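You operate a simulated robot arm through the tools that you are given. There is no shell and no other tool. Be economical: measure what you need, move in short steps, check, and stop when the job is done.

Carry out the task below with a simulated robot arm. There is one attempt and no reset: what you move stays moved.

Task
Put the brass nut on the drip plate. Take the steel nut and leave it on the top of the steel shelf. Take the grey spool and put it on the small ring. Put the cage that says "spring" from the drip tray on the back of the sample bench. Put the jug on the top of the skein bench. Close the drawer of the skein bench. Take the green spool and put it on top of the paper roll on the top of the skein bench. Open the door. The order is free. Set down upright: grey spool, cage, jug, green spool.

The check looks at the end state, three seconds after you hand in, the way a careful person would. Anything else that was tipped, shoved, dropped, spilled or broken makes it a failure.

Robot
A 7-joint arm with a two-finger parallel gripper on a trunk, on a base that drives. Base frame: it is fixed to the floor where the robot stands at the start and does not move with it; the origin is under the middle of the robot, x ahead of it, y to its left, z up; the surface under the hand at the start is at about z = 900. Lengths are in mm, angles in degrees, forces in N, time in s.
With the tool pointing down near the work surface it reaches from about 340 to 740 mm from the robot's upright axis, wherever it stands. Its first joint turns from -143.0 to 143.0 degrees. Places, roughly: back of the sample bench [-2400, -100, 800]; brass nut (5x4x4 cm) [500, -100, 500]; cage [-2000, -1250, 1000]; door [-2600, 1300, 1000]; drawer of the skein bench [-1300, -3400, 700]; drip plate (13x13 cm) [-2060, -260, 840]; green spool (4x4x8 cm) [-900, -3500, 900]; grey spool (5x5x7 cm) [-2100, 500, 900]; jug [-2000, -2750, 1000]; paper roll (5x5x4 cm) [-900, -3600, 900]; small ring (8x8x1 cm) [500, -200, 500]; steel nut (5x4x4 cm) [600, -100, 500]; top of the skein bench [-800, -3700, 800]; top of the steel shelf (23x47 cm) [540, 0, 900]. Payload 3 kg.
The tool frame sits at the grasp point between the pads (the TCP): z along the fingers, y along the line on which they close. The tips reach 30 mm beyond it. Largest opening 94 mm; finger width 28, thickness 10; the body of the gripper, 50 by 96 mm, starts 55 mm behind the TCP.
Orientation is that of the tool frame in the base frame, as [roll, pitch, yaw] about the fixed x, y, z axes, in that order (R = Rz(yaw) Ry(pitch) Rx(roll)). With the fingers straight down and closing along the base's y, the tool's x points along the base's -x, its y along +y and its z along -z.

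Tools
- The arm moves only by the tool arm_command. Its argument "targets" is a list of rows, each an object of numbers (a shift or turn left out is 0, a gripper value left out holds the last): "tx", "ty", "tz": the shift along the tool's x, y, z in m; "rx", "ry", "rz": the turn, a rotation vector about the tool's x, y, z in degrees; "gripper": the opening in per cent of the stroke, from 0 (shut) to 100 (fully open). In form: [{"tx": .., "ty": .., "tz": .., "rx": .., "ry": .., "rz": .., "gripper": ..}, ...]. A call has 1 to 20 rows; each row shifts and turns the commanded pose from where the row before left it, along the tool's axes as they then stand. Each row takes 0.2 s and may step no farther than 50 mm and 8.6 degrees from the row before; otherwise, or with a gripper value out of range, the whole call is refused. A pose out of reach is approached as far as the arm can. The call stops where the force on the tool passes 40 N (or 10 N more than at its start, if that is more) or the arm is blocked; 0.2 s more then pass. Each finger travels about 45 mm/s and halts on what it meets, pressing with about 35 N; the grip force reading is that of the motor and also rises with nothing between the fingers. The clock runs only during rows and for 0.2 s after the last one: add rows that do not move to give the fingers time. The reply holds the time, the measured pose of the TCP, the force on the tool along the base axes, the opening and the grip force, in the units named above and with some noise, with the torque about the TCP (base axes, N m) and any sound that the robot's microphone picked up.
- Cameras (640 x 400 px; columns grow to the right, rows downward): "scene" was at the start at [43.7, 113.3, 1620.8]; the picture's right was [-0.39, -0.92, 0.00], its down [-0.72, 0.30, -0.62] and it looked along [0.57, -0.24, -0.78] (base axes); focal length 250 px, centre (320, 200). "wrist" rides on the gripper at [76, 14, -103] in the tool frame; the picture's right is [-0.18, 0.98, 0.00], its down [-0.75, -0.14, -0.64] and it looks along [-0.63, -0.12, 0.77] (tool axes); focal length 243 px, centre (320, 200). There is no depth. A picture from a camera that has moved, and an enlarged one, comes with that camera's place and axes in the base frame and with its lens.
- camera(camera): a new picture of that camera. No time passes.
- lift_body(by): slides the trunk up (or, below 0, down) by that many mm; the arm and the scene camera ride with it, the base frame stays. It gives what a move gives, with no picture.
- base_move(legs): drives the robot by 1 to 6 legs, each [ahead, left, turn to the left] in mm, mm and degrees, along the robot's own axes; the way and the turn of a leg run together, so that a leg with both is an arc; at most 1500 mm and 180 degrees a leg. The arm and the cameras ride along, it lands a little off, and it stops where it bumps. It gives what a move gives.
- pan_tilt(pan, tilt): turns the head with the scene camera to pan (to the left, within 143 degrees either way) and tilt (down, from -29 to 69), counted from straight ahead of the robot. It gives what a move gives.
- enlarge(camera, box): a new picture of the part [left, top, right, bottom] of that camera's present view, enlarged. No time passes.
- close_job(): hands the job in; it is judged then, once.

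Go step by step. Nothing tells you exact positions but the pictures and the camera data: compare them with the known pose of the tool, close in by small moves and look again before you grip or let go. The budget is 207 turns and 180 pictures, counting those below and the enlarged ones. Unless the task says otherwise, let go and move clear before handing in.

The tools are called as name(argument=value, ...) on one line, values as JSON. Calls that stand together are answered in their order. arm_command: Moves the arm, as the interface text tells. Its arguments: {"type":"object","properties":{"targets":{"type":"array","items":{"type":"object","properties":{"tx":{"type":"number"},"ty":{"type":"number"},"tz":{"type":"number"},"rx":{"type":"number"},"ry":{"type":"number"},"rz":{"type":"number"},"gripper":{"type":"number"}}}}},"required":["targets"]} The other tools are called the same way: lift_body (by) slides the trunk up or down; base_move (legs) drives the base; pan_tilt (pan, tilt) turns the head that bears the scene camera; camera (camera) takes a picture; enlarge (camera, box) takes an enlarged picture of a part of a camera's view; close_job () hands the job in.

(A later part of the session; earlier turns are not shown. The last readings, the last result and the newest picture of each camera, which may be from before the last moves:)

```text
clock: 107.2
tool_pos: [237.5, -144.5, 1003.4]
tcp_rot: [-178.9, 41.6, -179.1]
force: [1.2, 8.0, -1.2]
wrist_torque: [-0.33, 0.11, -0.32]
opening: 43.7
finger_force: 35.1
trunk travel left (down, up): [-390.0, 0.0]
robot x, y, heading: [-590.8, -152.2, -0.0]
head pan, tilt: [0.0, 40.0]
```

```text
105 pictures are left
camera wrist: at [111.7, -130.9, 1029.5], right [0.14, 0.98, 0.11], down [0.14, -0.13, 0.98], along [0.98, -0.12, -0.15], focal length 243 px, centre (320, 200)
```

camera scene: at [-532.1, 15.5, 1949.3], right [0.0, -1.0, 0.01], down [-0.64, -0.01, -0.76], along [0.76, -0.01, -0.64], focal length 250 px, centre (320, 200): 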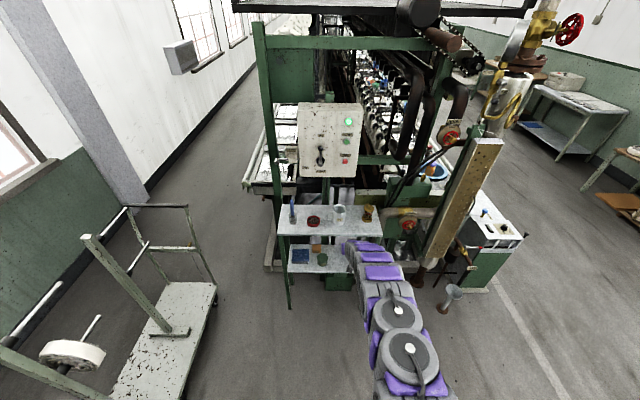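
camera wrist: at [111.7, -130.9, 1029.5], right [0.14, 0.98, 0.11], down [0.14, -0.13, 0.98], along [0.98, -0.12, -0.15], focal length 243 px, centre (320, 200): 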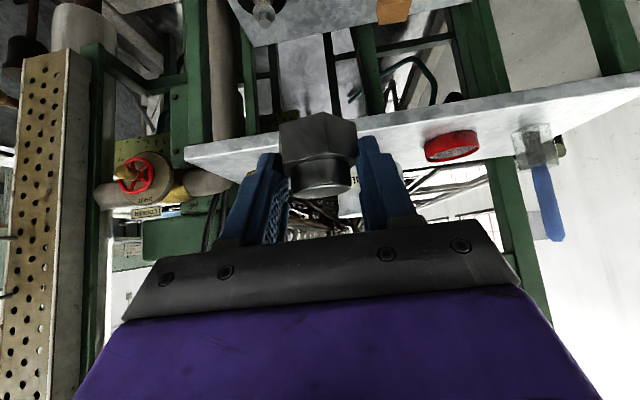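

base_move(legs=[[170, -20, 0]])

camera(camera="wrist")

enlarge(camera="scene", box=[260, 180, 420, 300])

```text
clock: 108.7
tool_pos: [409.2, -211.7, 1004.1]
tcp_rot: [178.2, 41.7, 178.5]
force: [-0.7, -4.0, -1.3]
wrist_torque: [0.14, 0.0, 0.17]
opening: 43.6
finger_force: 35.6
trunk travel left (down, up): [-390.0, 0.0]
robot x, y, heading: [-421.2, -183.4, 0.1]
head pan, tilt: [0.0, 40.0]
```

```text
104 pictures are left
camera wrist: at [283.1, -198.7, 1030.3], right [0.14, 0.98, 0.15], down [0.14, -0.16, 0.98], along [0.98, -0.12, -0.16], focal length 243 px, centre (320, 200)
```

wrist: 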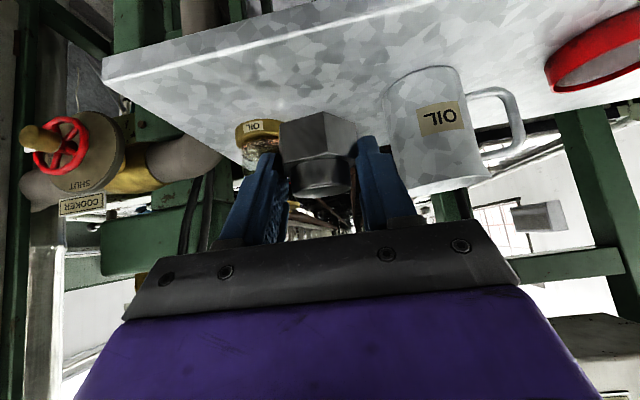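

```text
3.33 times, centred on (340, 240) of scene
camera zoom: at [-357.2, -89.3, 1954.5], right [0.0, -1.0, -0.03], down [-0.65, 0.02, -0.76], along [0.76, 0.02, -0.65], focal length 833 px, centre (253, 67)
```

zoom: 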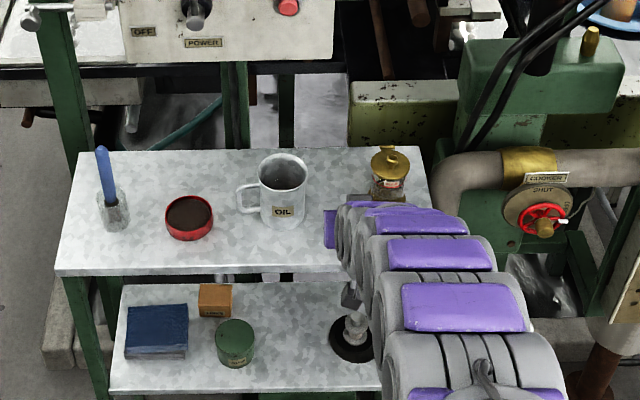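

I let it settle, extend 45 mm forward and start lowering.

arm_command(targets=[{}, {"tx": -0.0165, "tz": 0.0145}, {"tx": -0.0165, "tz": 0.0145}, {"tx": 0.0165, "tz": 0.0188}, {}])

camera(camera="wrist")

```text
clock: 110.1
tool_pos: [445.7, -168.0, 1011.8]
tcp_rot: [-179.1, 42.0, -179.3]
force: [-0.7, -0.7, -1.6]
wrist_torque: [0.02, 0.0, 0.0]
opening: 44.0
finger_force: 35.0
out of reach, approached as far as the arm can: row 4
trunk travel left (down, up): [-390.0, 0.0]
robot x, y, heading: [-423.8, -175.2, -0.0]
head pan, tilt: [0.0, 40.0]
stopped in row 5: the arm was blocked; the commanded pose is now the measured one
```

```text
102 pictures are left
camera wrist: at [319.0, -155.3, 1036.6], right [0.13, 0.98, 0.11], down [0.13, -0.13, 0.98], along [0.98, -0.12, -0.15], focal length 243 px, centre (320, 200)
```

wrist: 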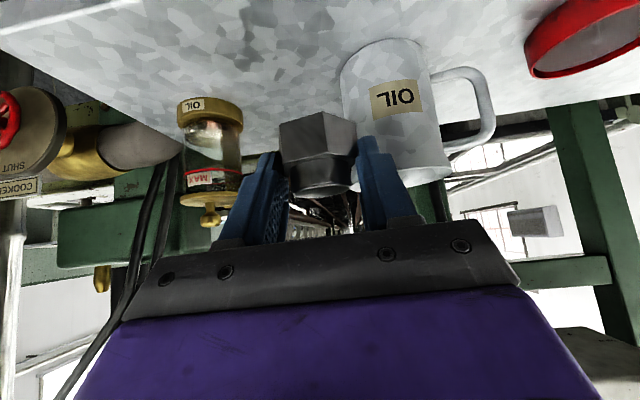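

The mast sways when high, and the reach is too long. I settle and draw the arm back 120 mm.

arm_command(targets=[{"tx": 0.0297, "tz": -0.0268}, {"tx": 0.0297, "tz": -0.0268}, {"tx": 0.0297, "tz": -0.0268}, {"tx": 0.0297, "tz": -0.0268}, {}, {}])

camera(camera="scene")

```text
clock: 111.5
tool_pos: [285.6, -171.2, 1011.1]
tcp_rot: [-179.5, 42.1, -179.4]
force: [-0.6, 0.8, -1.5]
wrist_torque: [0.01, 0.0, 0.01]
opening: 43.7
finger_force: 35.2
trunk travel left (down, up): [-390.0, 0.0]
robot x, y, heading: [-422.8, -175.8, 0.1]
head pan, tilt: [0.0, 40.0]
```

```text
101 pictures are left
camera scene: at [-359.0, -39.0, 1952.1], right [0.0, -1.0, 0.0], down [-0.65, 0.0, -0.76], along [0.76, 0.0, -0.65], focal length 250 px, centre (320, 200)
```

scene: 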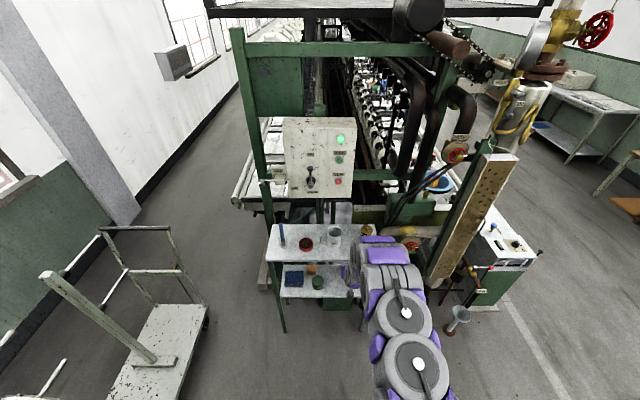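

arm_command(targets=[{"tx": -0.0335, "tz": -0.0371}, {"tx": -0.0335, "tz": -0.0371}, {"tx": -0.0335, "tz": -0.0371}, {"tx": -0.0335, "tz": -0.0371}, {}])

lift_body(by=-220)

arm_command(targets=[{}, {}, {}])

```text
clock: 112.7
tool_pos: [288.6, -163.7, 1208.4]
tcp_rot: [-179.1, 42.0, -179.3]
force: [0.5, 0.6, -0.8]
wrist_torque: [-0.01, -0.01, 0.03]
opening: 43.9
finger_force: 35.0
trunk travel left (down, up): [-390.0, 0.0]
robot x, y, heading: [-422.2, -171.6, 0.1]
head pan, tilt: [0.0, 40.0]
```

```text
clock: 115.0
tool_pos: [286.7, -173.2, 990.2]
tcp_rot: [-179.7, 42.1, -179.6]
force: [0.2, 0.2, -1.1]
wrist_torque: [0.03, 0.02, 0.0]
opening: 43.8
finger_force: 35.1
trunk travel left (down, up): [-170.0, 220.0]
robot x, y, heading: [-423.1, -179.7, 0.0]
head pan, tilt: [0.0, 40.0]
```

```text
clock: 115.8
tool_pos: [287.9, -173.9, 990.0]
tcp_rot: [-179.8, 42.1, -179.7]
force: [0.9, -0.2, -1.7]
wrist_torque: [0.03, 0.01, 0.03]
opening: 44.0
finger_force: 35.6
trunk travel left (down, up): [-170.0, 220.0]
robot x, y, heading: [-423.7, -175.0, -0.0]
head pan, tilt: [0.0, 40.0]
```

Steady now. I drive forward with a slight strafe to put the nut over (462,-195).

base_move(legs=[[0, -22, 0], [160, 0, 0]])

arm_command(targets=[{}, {}, {}])

camera(camera="wrist")

```text
clock: 117.7
tool_pos: [447.9, -179.8, 988.2]
tcp_rot: [-178.7, 41.9, -178.9]
force: [0.2, 1.4, -0.8]
wrist_torque: [-0.06, 0.0, -0.08]
opening: 43.5
finger_force: 35.6
trunk travel left (down, up): [-170.0, 220.0]
robot x, y, heading: [-260.0, -199.0, -0.3]
head pan, tilt: [0.0, 40.0]
```

```text
clock: 118.5
tool_pos: [446.0, -184.6, 989.4]
tcp_rot: [-179.0, 42.1, -179.0]
force: [0.7, 1.1, -1.5]
wrist_torque: [-0.03, 0.0, -0.02]
opening: 43.2
finger_force: 35.0
trunk travel left (down, up): [-170.0, 220.0]
robot x, y, heading: [-258.8, -192.2, -0.1]
head pan, tilt: [0.0, 40.0]
```

```text
100 pictures are left
camera wrist: at [319.6, -170.5, 1015.3], right [0.13, 0.99, 0.11], down [0.13, -0.13, 0.98], along [0.98, -0.11, -0.14], focal length 243 px, centre (320, 200)
```

wrist: 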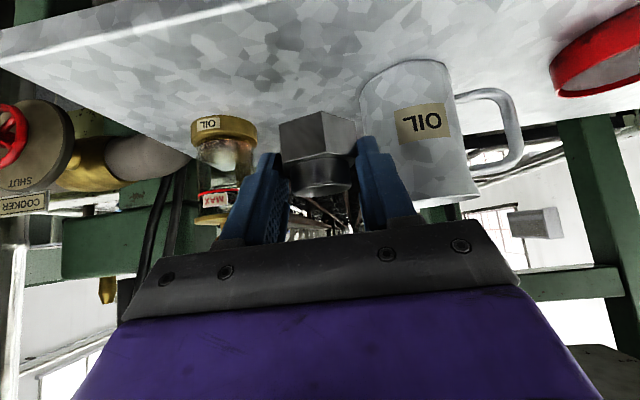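

arm_command(targets=[{"ty": -0.01, "tx": 0.0134, "tz": 0.0149}, {"tx": 0.0101, "tz": 0.0111}, {}, {}])

camera(camera="wrist")

enlarge(camera="scene", box=[300, 190, 420, 280])

```text
clock: 119.5
tool_pos: [446.2, -204.6, 954.6]
tcp_rot: [-179.9, 42.1, -179.8]
force: [0.6, -0.5, -1.0]
wrist_torque: [-0.03, -0.01, 0.01]
opening: 43.5
finger_force: 35.1
trunk travel left (down, up): [-170.0, 220.0]
robot x, y, heading: [-261.9, -195.9, 0.0]
head pan, tilt: [0.0, 40.0]
```

```text
99 pictures are left
camera wrist: at [320.0, -192.9, 980.4], right [0.13, 0.98, 0.12], down [0.13, -0.14, 0.98], along [0.98, -0.12, -0.15], focal length 243 px, centre (320, 200)
```

wrist: 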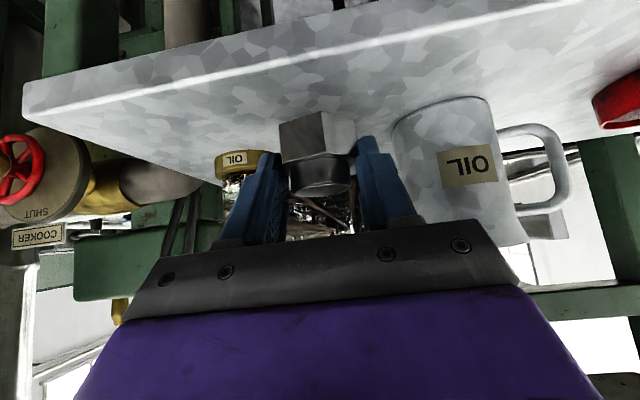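

```text
4.44 times, centred on (360, 235) of scene
camera zoom: at [-199.6, -49.5, 1731.4], right [0.0, -1.0, 0.0], down [-0.65, 0.0, -0.76], along [0.76, 0.0, -0.65], focal length 1110 px, centre (142, 44)
```

zoom: 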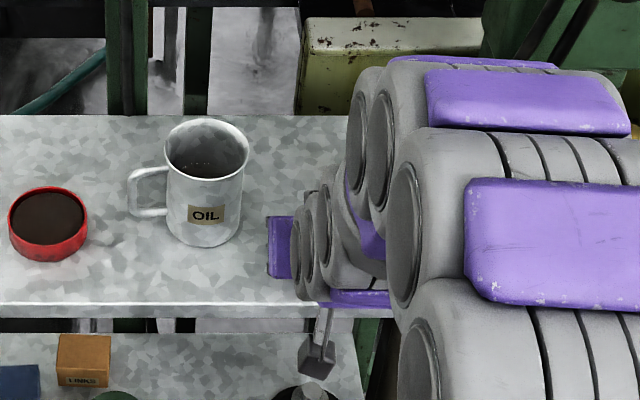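

arm_command(targets=[{"tx": 0.0067, "tz": 0.0074}, {"tx": 0.002, "tz": 0.0022}, {"tx": 0.002, "tz": 0.0022}, {"tx": 0.002, "tz": 0.0022}, {"tx": 0.002, "tz": 0.0022}, {"tx": 0.002, "tz": 0.0022}, {}])

camera(camera="wrist")

```text
clock: 121.1
tool_pos: [446.6, -204.6, 932.9]
tcp_rot: [-179.8, 42.3, -179.8]
force: [5.1, -1.9, 22.3]
wrist_torque: [0.19, -0.49, -0.25]
opening: 42.2
finger_force: 35.2
trunk travel left (down, up): [-170.0, 220.0]
robot x, y, heading: [-260.7, -196.5, 0.0]
head pan, tilt: [0.0, 40.0]
```

```text
97 pictures are left
camera wrist: at [319.9, -192.0, 957.5], right [0.13, 0.98, 0.12], down [0.12, -0.14, 0.98], along [0.98, -0.12, -0.14], focal length 243 px, centre (320, 200)
```

wrist: 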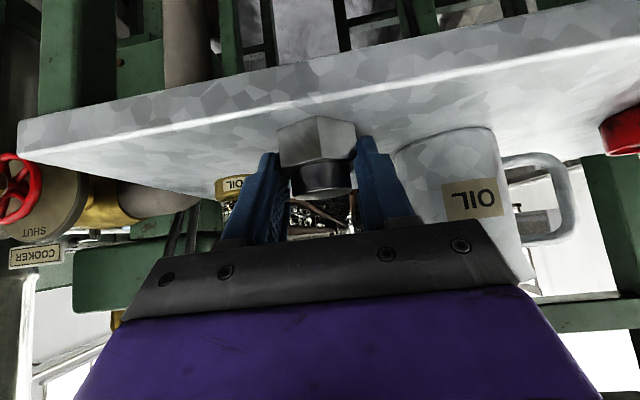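

Contact with the shelf top. I relieve, open and lift.

arm_command(targets=[{"tx": -0.0008, "tz": -0.0009}, {"gripper": 58}, {"gripper": 58}, {}, {"tx": -0.0134, "tz": -0.0149}, {"tx": -0.0268, "tz": -0.0297}, {"tx": -0.0268, "tz": -0.0297}, {}])

camera(camera="wrist")

```text
clock: 122.9
tool_pos: [445.6, -203.5, 1031.2]
tcp_rot: [-179.7, 42.1, -179.5]
force: [0.5, -0.3, 0.5]
wrist_torque: [0.0, -0.03, 0.01]
opening: 54.5
finger_force: 0.0
trunk travel left (down, up): [-170.0, 220.0]
robot x, y, heading: [-262.1, -195.0, 0.3]
head pan, tilt: [0.0, 40.0]
```

```text
96 pictures are left
camera wrist: at [319.2, -191.2, 1056.7], right [0.13, 0.98, 0.12], down [0.13, -0.14, 0.98], along [0.98, -0.12, -0.15], focal length 243 px, centre (320, 200)
```

wrist: 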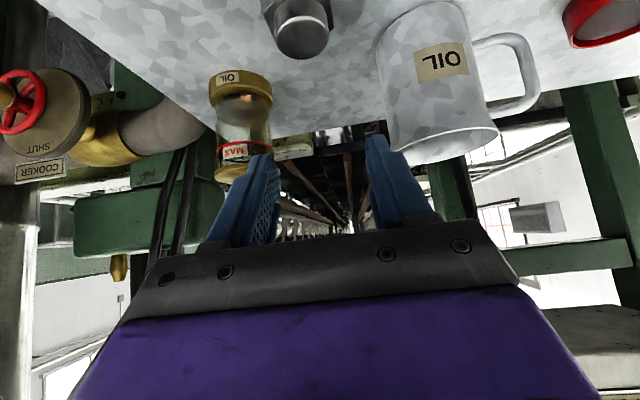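

Steel nut is on the shelf top. Next the "spring" cage: I back off, turn round and drive towards the drip-tray table.

base_move(legs=[[-400, 0, 0], [0, 0, -180], [300, 1000, 0]])

arm_command(targets=[{"ry": 8.4}, {"ry": 8.4}, {"ry": 8.4}, {"ry": 8.4}, {"ry": 8.4}, {"gripper": 100}, {}])

camera(camera="scene")

```text
clock: 137.7
tool_pos: [-1663.4, -1195.3, 1031.9]
tcp_rot: [-179.9, 42.2, 0.4]
force: [-1.1, -0.6, -0.8]
wrist_torque: [-0.04, 0.01, 0.03]
opening: 54.4
finger_force: 0.0
trunk travel left (down, up): [-170.0, 220.0]
robot x, y, heading: [-959.7, -1207.3, -179.9]
head pan, tilt: [0.0, 40.0]
```

```text
clock: 139.3
tool_pos: [-1660.3, -1198.3, 1032.9]
tcp_rot: [-179.7, 0.2, 0.3]
force: [-0.3, -0.5, 0.3]
wrist_torque: [0.02, 0.04, 0.02]
opening: 93.6
finger_force: 0.0
trunk travel left (down, up): [-170.0, 220.0]
robot x, y, heading: [-956.5, -1202.1, -179.7]
head pan, tilt: [0.0, 40.0]
```

```text
95 pictures are left
camera scene: at [-1018.4, -1343.6, 1731.6], right [0.0, 1.0, 0.0], down [0.65, 0.0, -0.76], along [-0.76, 0.0, -0.65], focal length 250 px, centre (320, 200)
```

scene: 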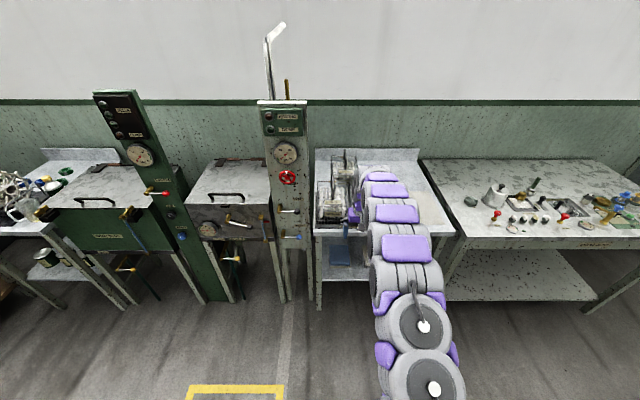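

enlarge(camera="scene", box=[300, 130, 420, 240])

camera(camera="wrist")

```text
3.64 times, centred on (360, 185) of scene
camera zoom: at [-1018.4, -1343.6, 1731.6], right [0.0, 1.0, 0.0], down [0.65, 0.0, -0.76], along [-0.76, 0.0, -0.65], focal length 909 px, centre (174, 254)
```

zoom: 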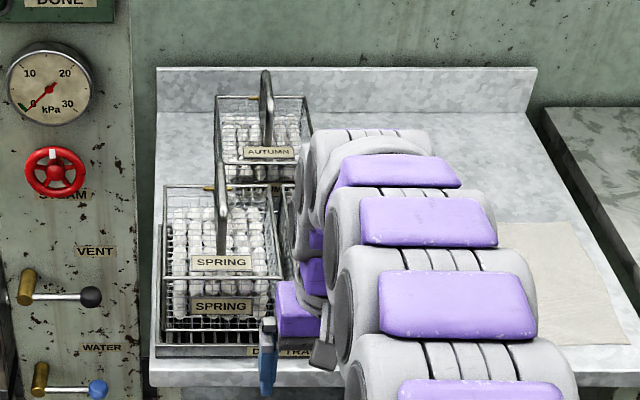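

```text
93 pictures are left
camera wrist: at [-1586.0, -1212.8, 1134.8], right [-0.18, -0.98, 0.0], down [-0.75, 0.13, 0.64], along [-0.63, 0.12, -0.76], focal length 243 px, centre (320, 200)
```

wrist: 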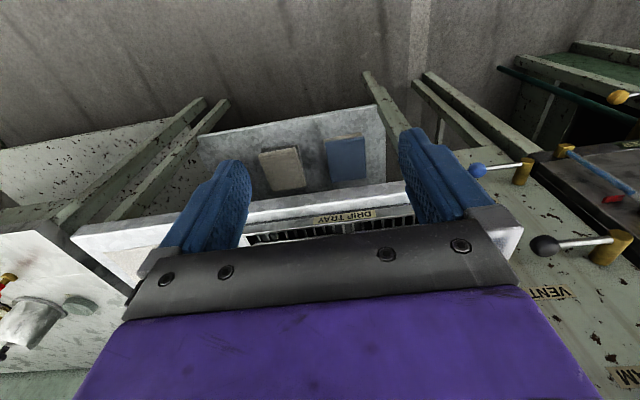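

The SPRING cage is front-left on the tray, right of the tall panel; its handle runs front-to-back at y≈-1285. I line up, raise and approach for a wrist view.

base_move(legs=[[0, 86, 0]])

arm_command(targets=[{"tz": -0.05}, {"tz": -0.05}, {"tz": -0.04}, {}])

base_move(legs=[[180, 0, 0]])

camera(camera="wrist")

enlarge(camera="scene", box=[280, 130, 440, 260])

```text
clock: 140.4
tool_pos: [-1663.4, -1235.7, 1031.6]
tcp_rot: [178.4, 0.1, 0.0]
force: [0.5, 1.6, -0.9]
wrist_torque: [-0.19, -0.02, -0.03]
opening: 94.0
finger_force: 0.0
trunk travel left (down, up): [-170.0, 220.0]
robot x, y, heading: [-960.2, -1280.8, -179.7]
head pan, tilt: [0.0, 40.0]
```

```text
clock: 141.4
tool_pos: [-1661.9, -1253.9, 1171.8]
tcp_rot: [179.6, 0.3, 0.0]
force: [0.3, 0.3, -0.7]
wrist_torque: [-0.02, 0.03, 0.01]
opening: 93.9
finger_force: 0.1
trunk travel left (down, up): [-170.0, 220.0]
robot x, y, heading: [-960.7, -1275.2, -180.0]
head pan, tilt: [0.0, 40.0]
```

```text
clock: 142.9
tool_pos: [-1843.6, -1238.3, 1172.0]
tcp_rot: [179.0, 0.2, -0.3]
force: [-0.3, 2.0, -0.7]
wrist_torque: [-0.07, 0.0, 0.0]
opening: 94.0
finger_force: 0.0
trunk travel left (down, up): [-170.0, 220.0]
robot x, y, heading: [-1137.9, -1271.1, -180.0]
head pan, tilt: [0.0, 40.0]
```

```text
92 pictures are left
camera wrist: at [-1767.0, -1252.1, 1274.7], right [-0.19, -0.98, 0.02], down [-0.75, 0.16, 0.64], along [-0.63, 0.11, -0.77], focal length 243 px, centre (320, 200)
```

wrist: 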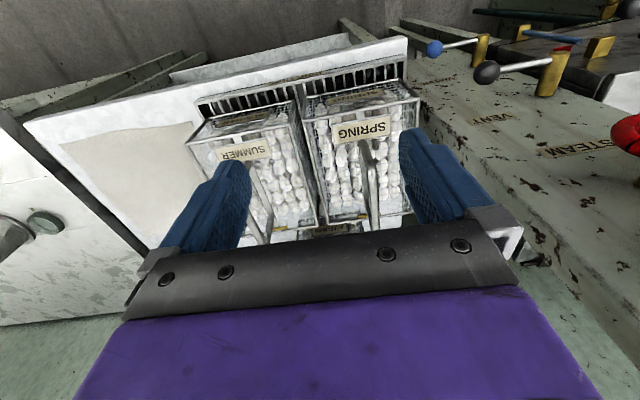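

```text
3.08 times, centred on (360, 195) of scene
camera zoom: at [-1201.5, -1386.3, 1733.5], right [0.0, 1.0, -0.02], down [0.65, -0.01, -0.76], along [-0.76, -0.01, -0.65], focal length 769 px, centre (197, 215)
```

zoom: 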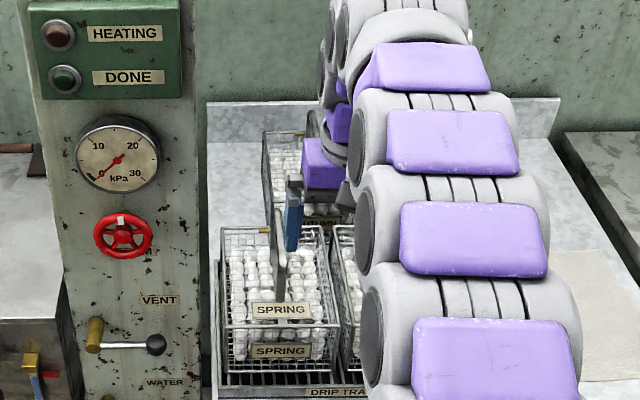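

enlarge(camera="wrist", box=[280, 60, 440, 240])

arm_command(targets=[{}, {}, {}])

```text
2.22 times, centred on (360, 150) of wrist
camera zoom: at [-1767.0, -1252.1, 1274.7], right [-0.19, -0.98, 0.02], down [-0.75, 0.16, 0.64], along [-0.63, 0.11, -0.77], focal length 539 px, centre (231, 311)
```

zoom: 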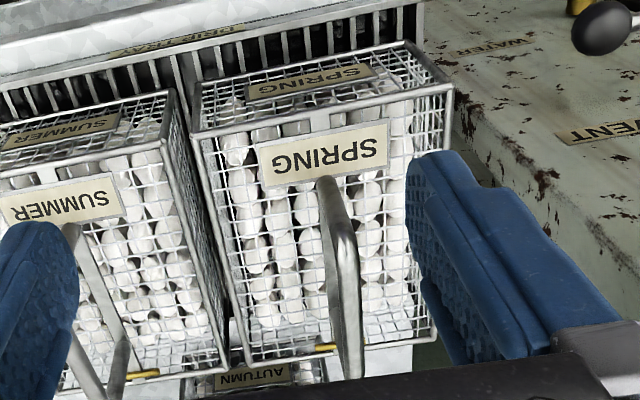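

```text
clock: 143.7
tool_pos: [-1838.2, -1241.3, 1174.6]
tcp_rot: [179.3, 0.5, -0.4]
force: [-0.1, 0.3, 0.1]
wrist_torque: [-0.05, 0.02, 0.0]
opening: 93.9
finger_force: 0.0
trunk travel left (down, up): [-170.0, 220.0]
robot x, y, heading: [-1139.9, -1276.4, 179.8]
head pan, tilt: [0.0, 40.0]
```

Cage lid spans x -1895…-2102, y -1207…-1369, with the handle bar along x at y≈-1287, top z≈1020. I shift over it and drive forward.

arm_command(targets=[{"ty": 0.04}, {}, {}])

base_move(legs=[[155, 0, 0]])

arm_command(targets=[{}, {}, {}, {}])

camera(camera="wrist")

camera(camera="scene")

```text
clock: 144.5
tool_pos: [-1840.0, -1281.9, 1172.2]
tcp_rot: [179.4, 0.5, -0.4]
force: [-1.2, 0.6, 0.5]
wrist_torque: [-0.01, 0.0, 0.03]
opening: 93.9
finger_force: 0.0
trunk travel left (down, up): [-170.0, 220.0]
robot x, y, heading: [-1137.2, -1273.1, -180.1]
head pan, tilt: [0.0, 40.0]
```

```text
clock: 145.9
tool_pos: [-1994.4, -1299.3, 1172.0]
tcp_rot: [-179.9, 0.6, -0.2]
force: [-0.5, -0.3, -0.4]
wrist_torque: [0.0, -0.01, 0.01]
opening: 94.2
finger_force: 0.1
trunk travel left (down, up): [-170.0, 220.0]
robot x, y, heading: [-1296.6, -1275.9, -180.1]
head pan, tilt: [0.0, 40.0]
```

```text
clock: 146.9
tool_pos: [-1991.8, -1287.9, 1175.5]
tcp_rot: [179.5, 0.7, -0.3]
force: [0.1, 0.0, 0.2]
wrist_torque: [-0.01, 0.01, 0.01]
opening: 94.1
finger_force: 0.1
trunk travel left (down, up): [-170.0, 220.0]
robot x, y, heading: [-1292.4, -1277.7, -179.8]
head pan, tilt: [0.0, 40.0]
```

```text
89 pictures are left
camera wrist: at [-1915.5, -1302.6, 1276.2], right [-0.19, -0.98, 0.01], down [-0.75, 0.15, 0.65], along [-0.64, 0.11, -0.76], focal length 243 px, centre (320, 200)
```

wrist: 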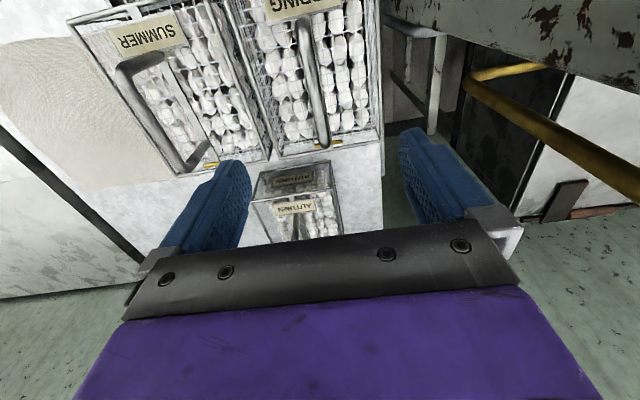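

```text
88 pictures are left
camera scene: at [-1354.6, -1410.1, 1731.8], right [0.0, 1.0, 0.0], down [0.65, 0.0, -0.76], along [-0.76, 0.0, -0.65], focal length 250 px, centre (320, 200)
```

scene: 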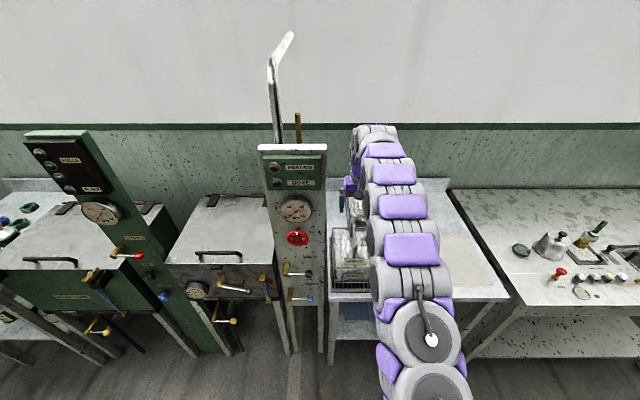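

Handle bar is at y≈-1285 under the tool. I descend 120 mm straddling it and look.

arm_command(targets=[{"tz": 0.04, "tx": -0.006, "ty": -0.003}, {"tz": 0.04}, {"tz": 0.04}, {}, {}])

camera(camera="wrist")

enlarge(camera="scene", box=[310, 170, 400, 300])

```text
clock: 148.1
tool_pos: [-1999.9, -1289.7, 1056.4]
tcp_rot: [179.7, 0.5, -0.2]
force: [0.4, -0.1, -0.9]
wrist_torque: [0.0, 0.02, 0.0]
opening: 94.2
finger_force: 0.1
trunk travel left (down, up): [-170.0, 220.0]
robot x, y, heading: [-1297.9, -1276.1, -179.7]
head pan, tilt: [0.0, 40.0]
```

```text
87 pictures are left
camera wrist: at [-1923.1, -1304.8, 1157.6], right [-0.19, -0.98, 0.01], down [-0.75, 0.15, 0.65], along [-0.64, 0.12, -0.76], focal length 243 px, centre (320, 200)
```

wrist: 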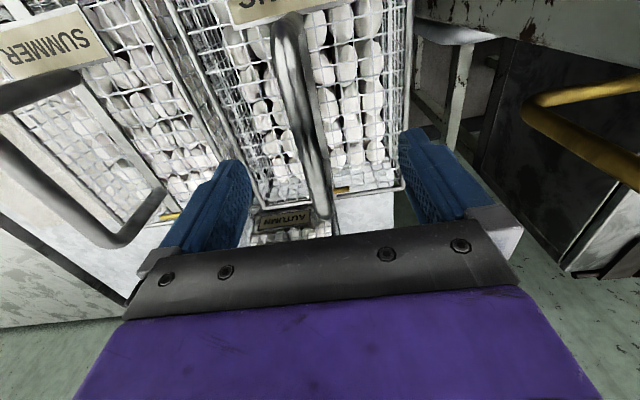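

```text
3.08 times, centred on (355, 235) of scene
camera zoom: at [-1355.1, -1413.9, 1731.6], right [0.0, 1.0, 0.0], down [0.65, 0.0, -0.76], along [-0.76, 0.0, -0.65], focal length 769 px, centre (212, 92)
```

zoom: 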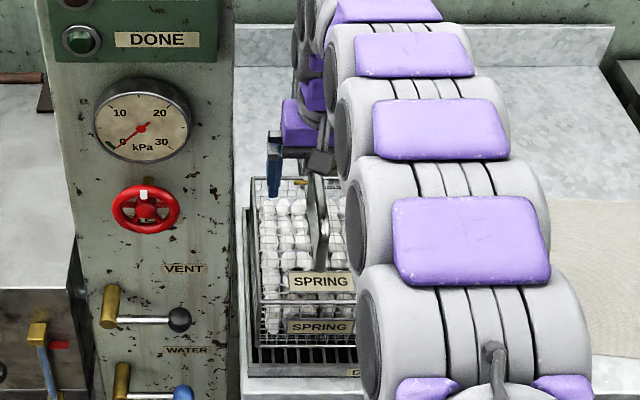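

Bar at z≈1010 beneath the tool centre. I lower 50 mm and close.

arm_command(targets=[{"tz": 0.025, "ty": -0.003}, {"tz": 0.025}, {"gripper": 0}, {"gripper": 0}, {"gripper": 0}, {"gripper": 0}, {"gripper": 0}, {"gripper": 0}])

camera(camera="wrist")

```text
clock: 149.9
tool_pos: [-1999.3, -1286.1, 1003.5]
tcp_rot: [179.7, 0.6, -0.2]
force: [0.0, 2.1, 0.5]
wrist_torque: [-0.04, -0.01, 0.15]
opening: 17.4
finger_force: 34.0
trunk travel left (down, up): [-170.0, 220.0]
robot x, y, heading: [-1291.2, -1274.7, -179.9]
head pan, tilt: [0.0, 40.0]
```

```text
85 pictures are left
camera wrist: at [-1922.8, -1301.9, 1105.9], right [-0.19, -0.98, 0.01], down [-0.75, 0.15, 0.65], along [-0.64, 0.12, -0.76], focal length 243 px, centre (320, 200)
```

wrist: 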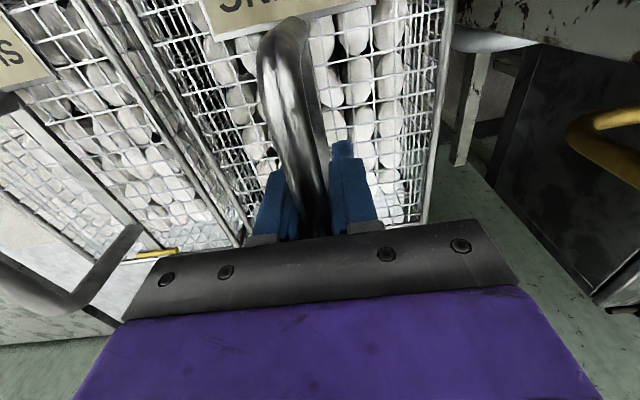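

Handle gripped. I lift slowly.

arm_command(targets=[{"tz": -0.01}, {"tz": -0.02}, {"tz": -0.03}, {"tz": -0.03}, {"tz": -0.03}, {}])

camera(camera="wrist")

enlarge(camera="scene", box=[310, 150, 410, 300])

```text
clock: 151.3
tool_pos: [-1999.9, -1285.2, 1124.2]
tcp_rot: [179.8, 0.6, -0.2]
force: [-0.2, 0.3, -4.2]
wrist_torque: [-0.02, 0.07, -0.01]
opening: 17.2
finger_force: 35.1
trunk travel left (down, up): [-170.0, 220.0]
robot x, y, heading: [-1295.6, -1273.2, -179.6]
head pan, tilt: [0.0, 40.0]
```

```text
84 pictures are left
camera wrist: at [-1923.5, -1300.6, 1226.0], right [-0.19, -0.98, 0.01], down [-0.75, 0.15, 0.65], along [-0.64, 0.12, -0.76], focal length 243 px, centre (320, 200)
```

wrist: 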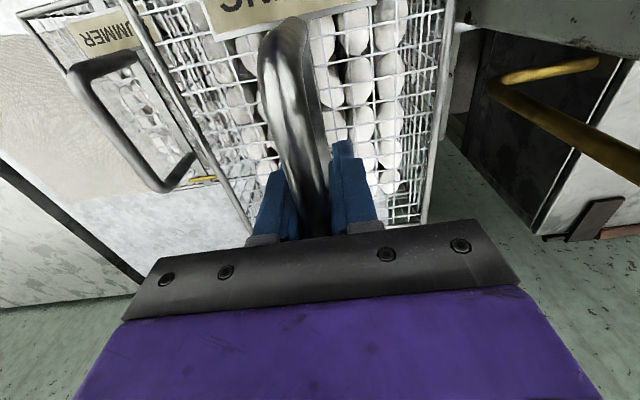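

```text
2.67 times, centred on (360, 225) of scene
camera zoom: at [-1355.9, -1414.5, 1731.5], right [0.0, 1.0, 0.0], down [0.65, 0.0, -0.76], along [-0.76, 0.0, -0.65], focal length 666 px, centre (213, 133)
```

zoom: 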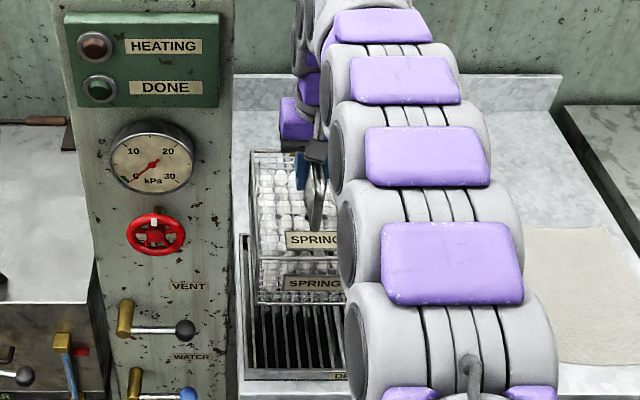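

Lifted level, but close to the panel. I lift further above the neighbour's handle, shift right 100 mm, then back out.

lift_body(by=95)

arm_command(targets=[{"ty": -0.025}, {"ty": -0.025}, {"ty": -0.025}, {"ty": -0.025}, {}])

base_move(legs=[[-380, 0, 0]])

camera(camera="scene")

```text
clock: 152.6
tool_pos: [-2000.6, -1286.4, 1219.5]
tcp_rot: [179.7, 0.5, -0.2]
force: [0.0, 0.1, -4.6]
wrist_torque: [0.0, 0.07, -0.03]
opening: 17.0
finger_force: 35.1
trunk travel left (down, up): [-265.0, 125.0]
robot x, y, heading: [-1291.2, -1275.3, -180.0]
head pan, tilt: [0.0, 40.0]
```

```text
clock: 153.8
tool_pos: [-2000.9, -1185.5, 1218.6]
tcp_rot: [179.8, 0.6, -0.2]
force: [0.6, 0.1, -5.4]
wrist_torque: [-0.01, 0.06, -0.01]
opening: 16.9
finger_force: 34.9
trunk travel left (down, up): [-265.0, 125.0]
robot x, y, heading: [-1291.1, -1278.3, -179.6]
head pan, tilt: [0.0, 40.0]
```

```text
clock: 156.2
tool_pos: [-1614.7, -1191.0, 1220.3]
tcp_rot: [179.6, 0.7, 0.3]
force: [0.1, -0.3, -4.6]
wrist_torque: [0.02, 0.05, 0.01]
opening: 16.7
finger_force: 35.1
trunk travel left (down, up): [-265.0, 125.0]
robot x, y, heading: [-907.8, -1273.2, -179.5]
head pan, tilt: [0.0, 40.0]
```

```text
82 pictures are left
camera scene: at [-967.6, -1411.2, 1826.7], right [-0.01, 1.0, 0.0], down [0.65, 0.01, -0.76], along [-0.76, -0.01, -0.65], focal length 250 px, centre (320, 200)
```

scene: 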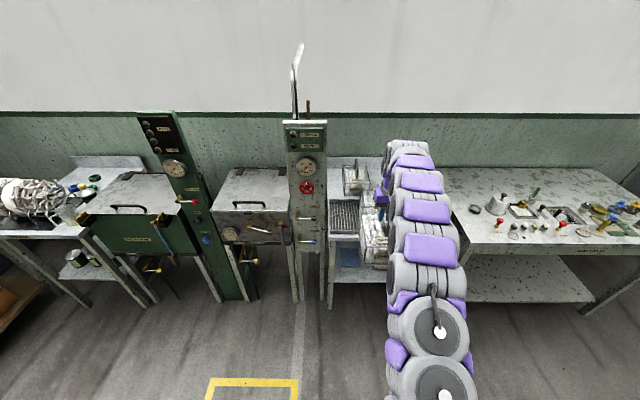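

Cage is out and clear. I strafe right to the sample bench, cage held high.

base_move(legs=[[0, -1161, 0]])

base_move(legs=[[480, 0, 0]])

arm_command(targets=[{}, {}, {}, {}])

camera(camera="scene")

camera(camera="wrist")

```text
clock: 162.2
tool_pos: [-1605.5, -1.3, 1221.4]
tcp_rot: [179.7, 0.7, -1.4]
force: [-0.1, 0.3, -3.7]
wrist_torque: [0.03, 0.05, 0.03]
opening: 17.0
finger_force: 34.9
trunk travel left (down, up): [-265.0, 125.0]
robot x, y, heading: [-903.4, -99.4, 178.8]
head pan, tilt: [0.0, 40.0]
```

```text
clock: 165.1
tool_pos: [-2093.8, -0.3, 1221.6]
tcp_rot: [179.6, 0.9, -0.8]
force: [0.1, -0.2, -5.0]
wrist_torque: [0.0, 0.04, -0.01]
opening: 16.9
finger_force: 34.5
trunk travel left (down, up): [-265.0, 125.0]
robot x, y, heading: [-1397.6, -94.9, 179.7]
head pan, tilt: [0.0, 40.0]
```

```text
clock: 166.1
tool_pos: [-2090.8, 0.4, 1224.9]
tcp_rot: [179.7, 1.2, -0.8]
force: [0.1, 0.7, -4.9]
wrist_torque: [-0.02, 0.05, 0.01]
opening: 17.1
finger_force: 35.4
trunk travel left (down, up): [-265.0, 125.0]
robot x, y, heading: [-1395.4, -96.1, 179.7]
head pan, tilt: [0.0, 40.0]
```

```text
81 pictures are left
camera scene: at [-1458.4, -234.2, 1826.6], right [0.01, 1.0, 0.0], down [0.65, -0.01, -0.76], along [-0.76, 0.01, -0.65], focal length 250 px, centre (320, 200)
```

scene: 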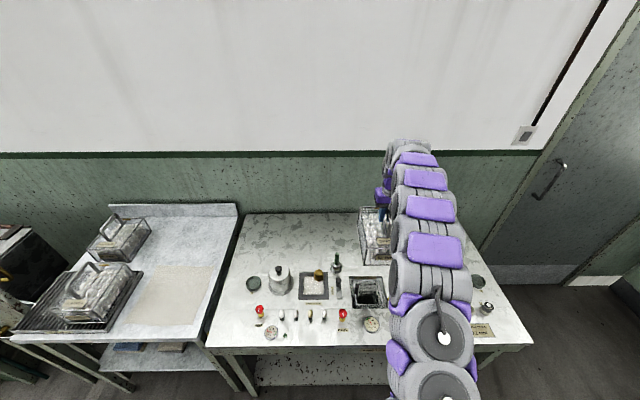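

```text
80 pictures are left
camera wrist: at [-2013.6, -16.2, 1325.6], right [-0.2, -0.98, 0.01], down [-0.74, 0.15, 0.66], along [-0.64, 0.12, -0.76], focal length 243 px, centre (320, 200)
```

wrist: 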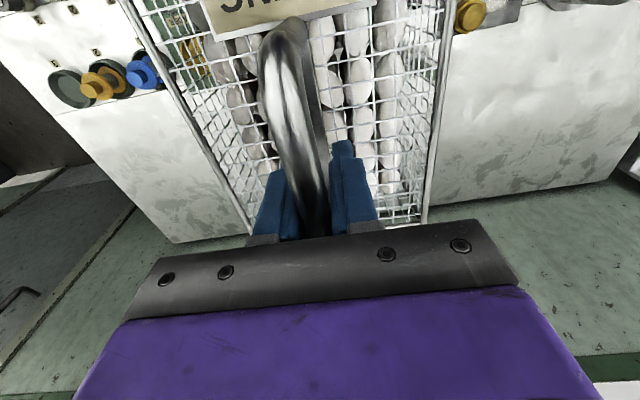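

base_move(legs=[[65, 0, 0]])

arm_command(targets=[{"tx": -0.04}, {"tx": -0.04}, {"tx": -0.03}, {}])

lift_body(by=-100)

camera(camera="wrist")

enlarge(camera="scene", box=[270, 180, 470, 340])

```text
clock: 167.1
tool_pos: [-2157.5, -1.6, 1223.4]
tcp_rot: [179.7, 1.0, -0.7]
force: [-0.4, 0.4, -6.2]
wrist_torque: [0.01, 0.07, 0.01]
opening: 17.0
finger_force: 35.1
trunk travel left (down, up): [-265.0, 125.0]
robot x, y, heading: [-1459.8, -96.3, 179.5]
head pan, tilt: [0.0, 40.0]
```

```text
clock: 168.1
tool_pos: [-2204.6, 0.4, 1226.3]
tcp_rot: [179.8, 1.3, -0.7]
force: [-0.7, 0.4, -5.2]
wrist_torque: [-0.02, 0.03, -0.01]
opening: 16.9
finger_force: 35.4
out of reach, approached as far as the arm can: row 2, 3
trunk travel left (down, up): [-265.0, 125.0]
robot x, y, heading: [-1461.7, -95.6, 179.5]
head pan, tilt: [0.0, 40.0]
```

```text
clock: 169.4
tool_pos: [-2202.7, -0.0, 1127.1]
tcp_rot: [179.7, 1.2, -0.7]
force: [0.7, 0.8, -3.5]
wrist_torque: [-0.02, 0.02, 0.0]
opening: 17.0
finger_force: 35.5
trunk travel left (down, up): [-165.0, 225.0]
robot x, y, heading: [-1461.4, -94.2, 179.6]
head pan, tilt: [0.0, 40.0]
```

```text
79 pictures are left
camera wrist: at [-2125.1, -15.2, 1227.4], right [-0.2, -0.98, 0.01], down [-0.74, 0.15, 0.66], along [-0.65, 0.12, -0.75], focal length 243 px, centre (320, 200)
```

wrist: 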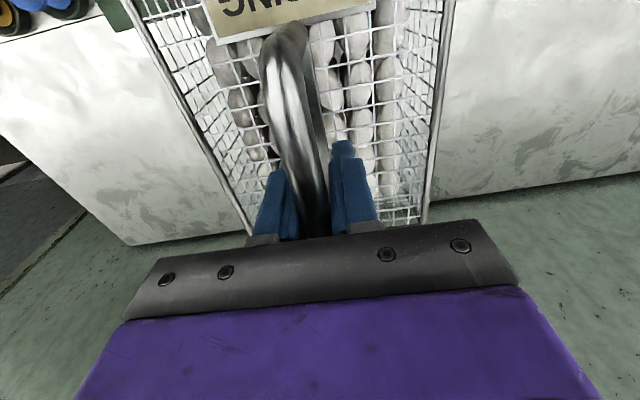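

```text
2.50 times, centred on (370, 260) of scene
camera zoom: at [-1522.2, -233.6, 1726.7], right [0.01, 1.0, 0.0], down [0.65, -0.01, -0.76], along [-0.76, 0.01, -0.65], focal length 625 px, centre (195, 50)
```

zoom: 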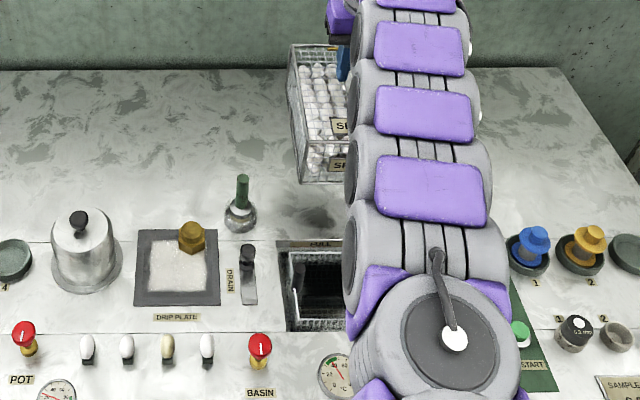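

The cage is over the back half. I set it down here first, then regrip with a tilted tool to move it deeper.

lift_body(by=-90)

arm_command(targets=[{"tx": -0.02}, {"tz": 0.01}, {"tz": 0.01}, {}])

enlarge(camera="scene", box=[320, 180, 460, 300])

```text
clock: 170.7
tool_pos: [-2201.5, 1.7, 1036.4]
tcp_rot: [179.7, 1.2, -0.7]
force: [0.2, 0.0, -4.0]
wrist_torque: [-0.02, 0.03, 0.01]
opening: 17.0
finger_force: 35.5
trunk travel left (down, up): [-75.0, 315.0]
robot x, y, heading: [-1458.9, -97.5, 179.4]
head pan, tilt: [0.0, 40.0]
```

```text
clock: 171.7
tool_pos: [-2202.3, 1.1, 1016.5]
tcp_rot: [179.6, 1.2, -0.7]
force: [-0.1, 0.3, -4.2]
wrist_torque: [0.0, 0.1, -0.02]
opening: 17.1
finger_force: 34.4
out of reach, approached as far as the arm can: row 1
trunk travel left (down, up): [-75.0, 315.0]
robot x, y, heading: [-1461.4, -94.9, 179.6]
head pan, tilt: [0.0, 40.0]
```

```text
3.33 times, centred on (390, 240) of scene
camera zoom: at [-1522.1, -233.6, 1636.6], right [0.01, 1.0, 0.0], down [0.65, -0.01, -0.76], along [-0.76, 0.01, -0.65], focal length 833 px, centre (87, 67)
```

zoom: 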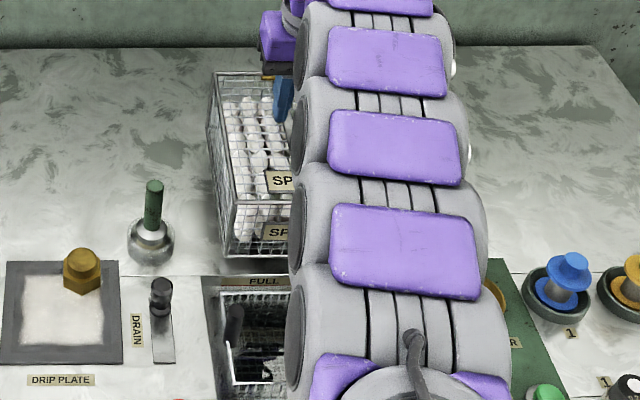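

arm_command(targets=[{"tz": 0.006}, {"tz": 0.005}, {"tz": 0.004}, {"tz": 0.004}, {"tz": 0.004}, {"tz": 0.004}, {}])

camera(camera="wrist")

```text
clock: 173.3
tool_pos: [-2201.8, 1.1, 988.9]
tcp_rot: [179.7, 1.3, -0.6]
force: [0.6, 0.1, -3.8]
wrist_torque: [0.01, 0.07, 0.01]
opening: 17.3
finger_force: 35.2
trunk travel left (down, up): [-75.0, 315.0]
robot x, y, heading: [-1459.8, -97.1, 179.6]
head pan, tilt: [0.0, 40.0]
```

```text
76 pictures are left
camera wrist: at [-2124.9, -15.4, 1089.5], right [-0.2, -0.98, 0.01], down [-0.74, 0.15, 0.66], along [-0.65, 0.12, -0.75], focal length 243 px, centre (320, 200)
```

wrist: 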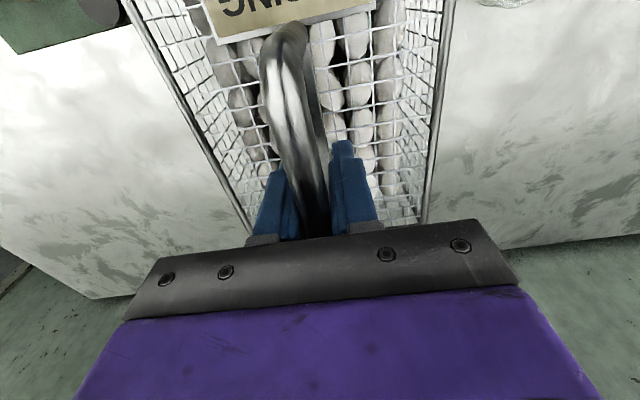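

arm_command(targets=[{"tz": 0.004}, {"tz": 0.004}, {"tz": 0.003}, {"tz": 0.003}, {"tz": 0.003}, {"tz": 0.003}, {"tz": 0.003}, {}])

enlarge(camera="scene", box=[340, 200, 440, 290])

```text
clock: 174.8
tool_pos: [-2204.5, -0.2, 970.2]
tcp_rot: [179.7, 1.5, -0.7]
force: [0.1, 0.8, 19.8]
wrist_torque: [0.1, -1.93, 0.0]
opening: 17.0
finger_force: 34.8
trunk travel left (down, up): [-75.0, 315.0]
robot x, y, heading: [-1461.5, -94.2, 179.5]
head pan, tilt: [0.0, 40.0]
stopped in row 7: the force on the tool passed its limit at 42 N (the readings are from after the stop); the commanded pose is now the measured one
```

```text
4.44 times, centred on (390, 245) of scene
camera zoom: at [-1516.8, -234.7, 1636.8], right [0.01, 1.0, 0.0], down [0.64, 0.0, -0.77], along [-0.77, 0.01, -0.64], focal length 1110 px, centre (9, 0)
```

zoom: 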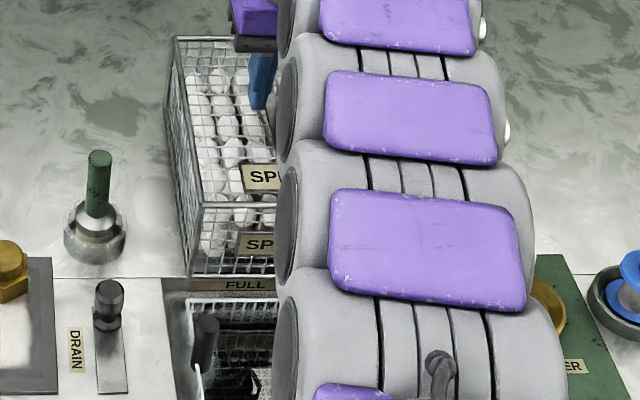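

Cage stands on the bench. I release, rise, tilt the tool 45° and regrip from there.

arm_command(targets=[{"tz": -0.003}, {"gripper": 70}, {"gripper": 70}, {"gripper": 70}, {}, {"tz": -0.04}, {"tz": -0.04}, {"ry": -7.5}, {"ry": -7.5}, {"ry": -7.5}, {"ry": -7.5}, {"ry": -7.5}, {"ry": -7.5}, {}])

camera(camera="wrist")

enlarge(camera="scene", box=[320, 180, 460, 300])

```text
clock: 177.8
tool_pos: [-2202.4, 1.5, 1051.3]
tcp_rot: [179.6, 46.5, -1.1]
force: [-0.5, 0.2, 0.0]
wrist_torque: [-0.03, 0.01, -0.01]
opening: 66.1
finger_force: 0.1
trunk travel left (down, up): [-75.0, 315.0]
robot x, y, heading: [-1460.5, -97.0, 179.6]
head pan, tilt: [0.0, 40.0]
```

```text
74 pictures are left
camera wrist: at [-2076.1, -15.6, 1066.8], right [-0.14, -0.98, 0.14], down [-0.05, 0.15, 0.99], along [-0.99, 0.13, -0.07], focal length 243 px, centre (320, 200)
```

wrist: 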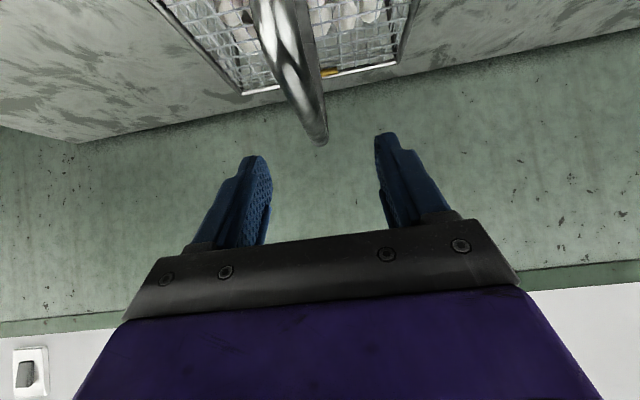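

```text
3.33 times, centred on (390, 240) of scene
camera zoom: at [-1520.0, -233.5, 1636.7], right [0.01, 1.0, 0.0], down [0.64, -0.01, -0.76], along [-0.76, 0.01, -0.64], focal length 833 px, centre (87, 67)
```

zoom: 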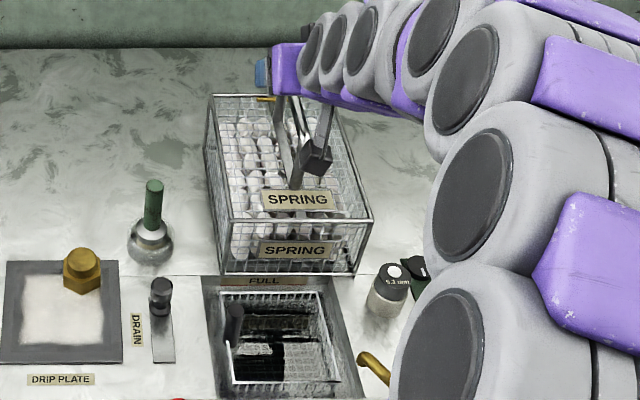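

arm_command(targets=[{"tx": 0.0283, "tz": 0.0268}, {"tx": 0.0145, "tz": 0.0138}, {"tx": 0.0123, "tz": 0.0117}, {}])

camera(camera="wrist")

enlarge(camera="scene", box=[320, 180, 460, 300])

```text
clock: 178.6
tool_pos: [-2204.2, 0.4, 994.8]
tcp_rot: [179.9, 47.5, -0.7]
force: [2.6, 1.0, 18.6]
wrist_torque: [-0.01, -1.07, 0.0]
opening: 65.6
finger_force: 0.1
trunk travel left (down, up): [-75.0, 315.0]
robot x, y, heading: [-1459.5, -97.1, 179.5]
head pan, tilt: [0.0, 40.0]
stopped in row 3: the force on the tool passed its limit at 52 N (the readings are from after the stop); the commanded pose is now the measured one
```

```text
72 pictures are left
camera wrist: at [-2078.9, -16.6, 1007.6], right [-0.14, -0.98, 0.14], down [-0.03, 0.14, 0.99], along [-0.99, 0.13, -0.05], focal length 243 px, centre (320, 200)
```

wrist: 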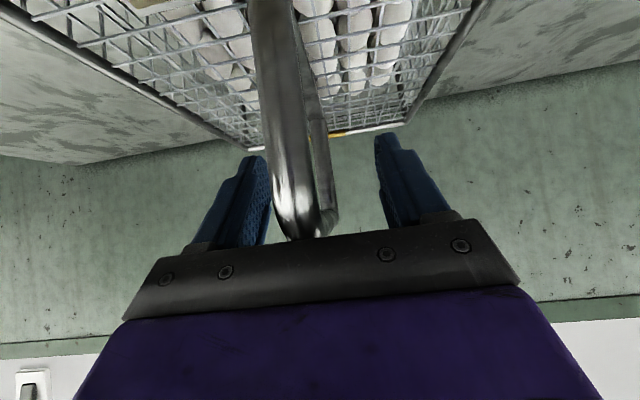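

```text
3.33 times, centred on (390, 240) of scene
camera zoom: at [-1517.5, -235.2, 1637.0], right [0.01, 1.0, 0.0], down [0.64, 0.0, -0.77], along [-0.77, 0.01, -0.64], focal length 833 px, centre (87, 67)
```

zoom: 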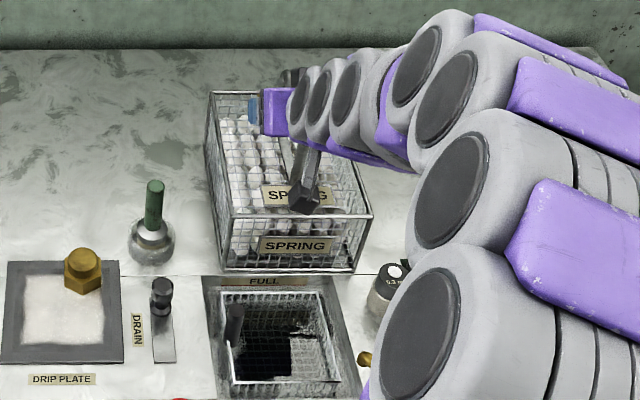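

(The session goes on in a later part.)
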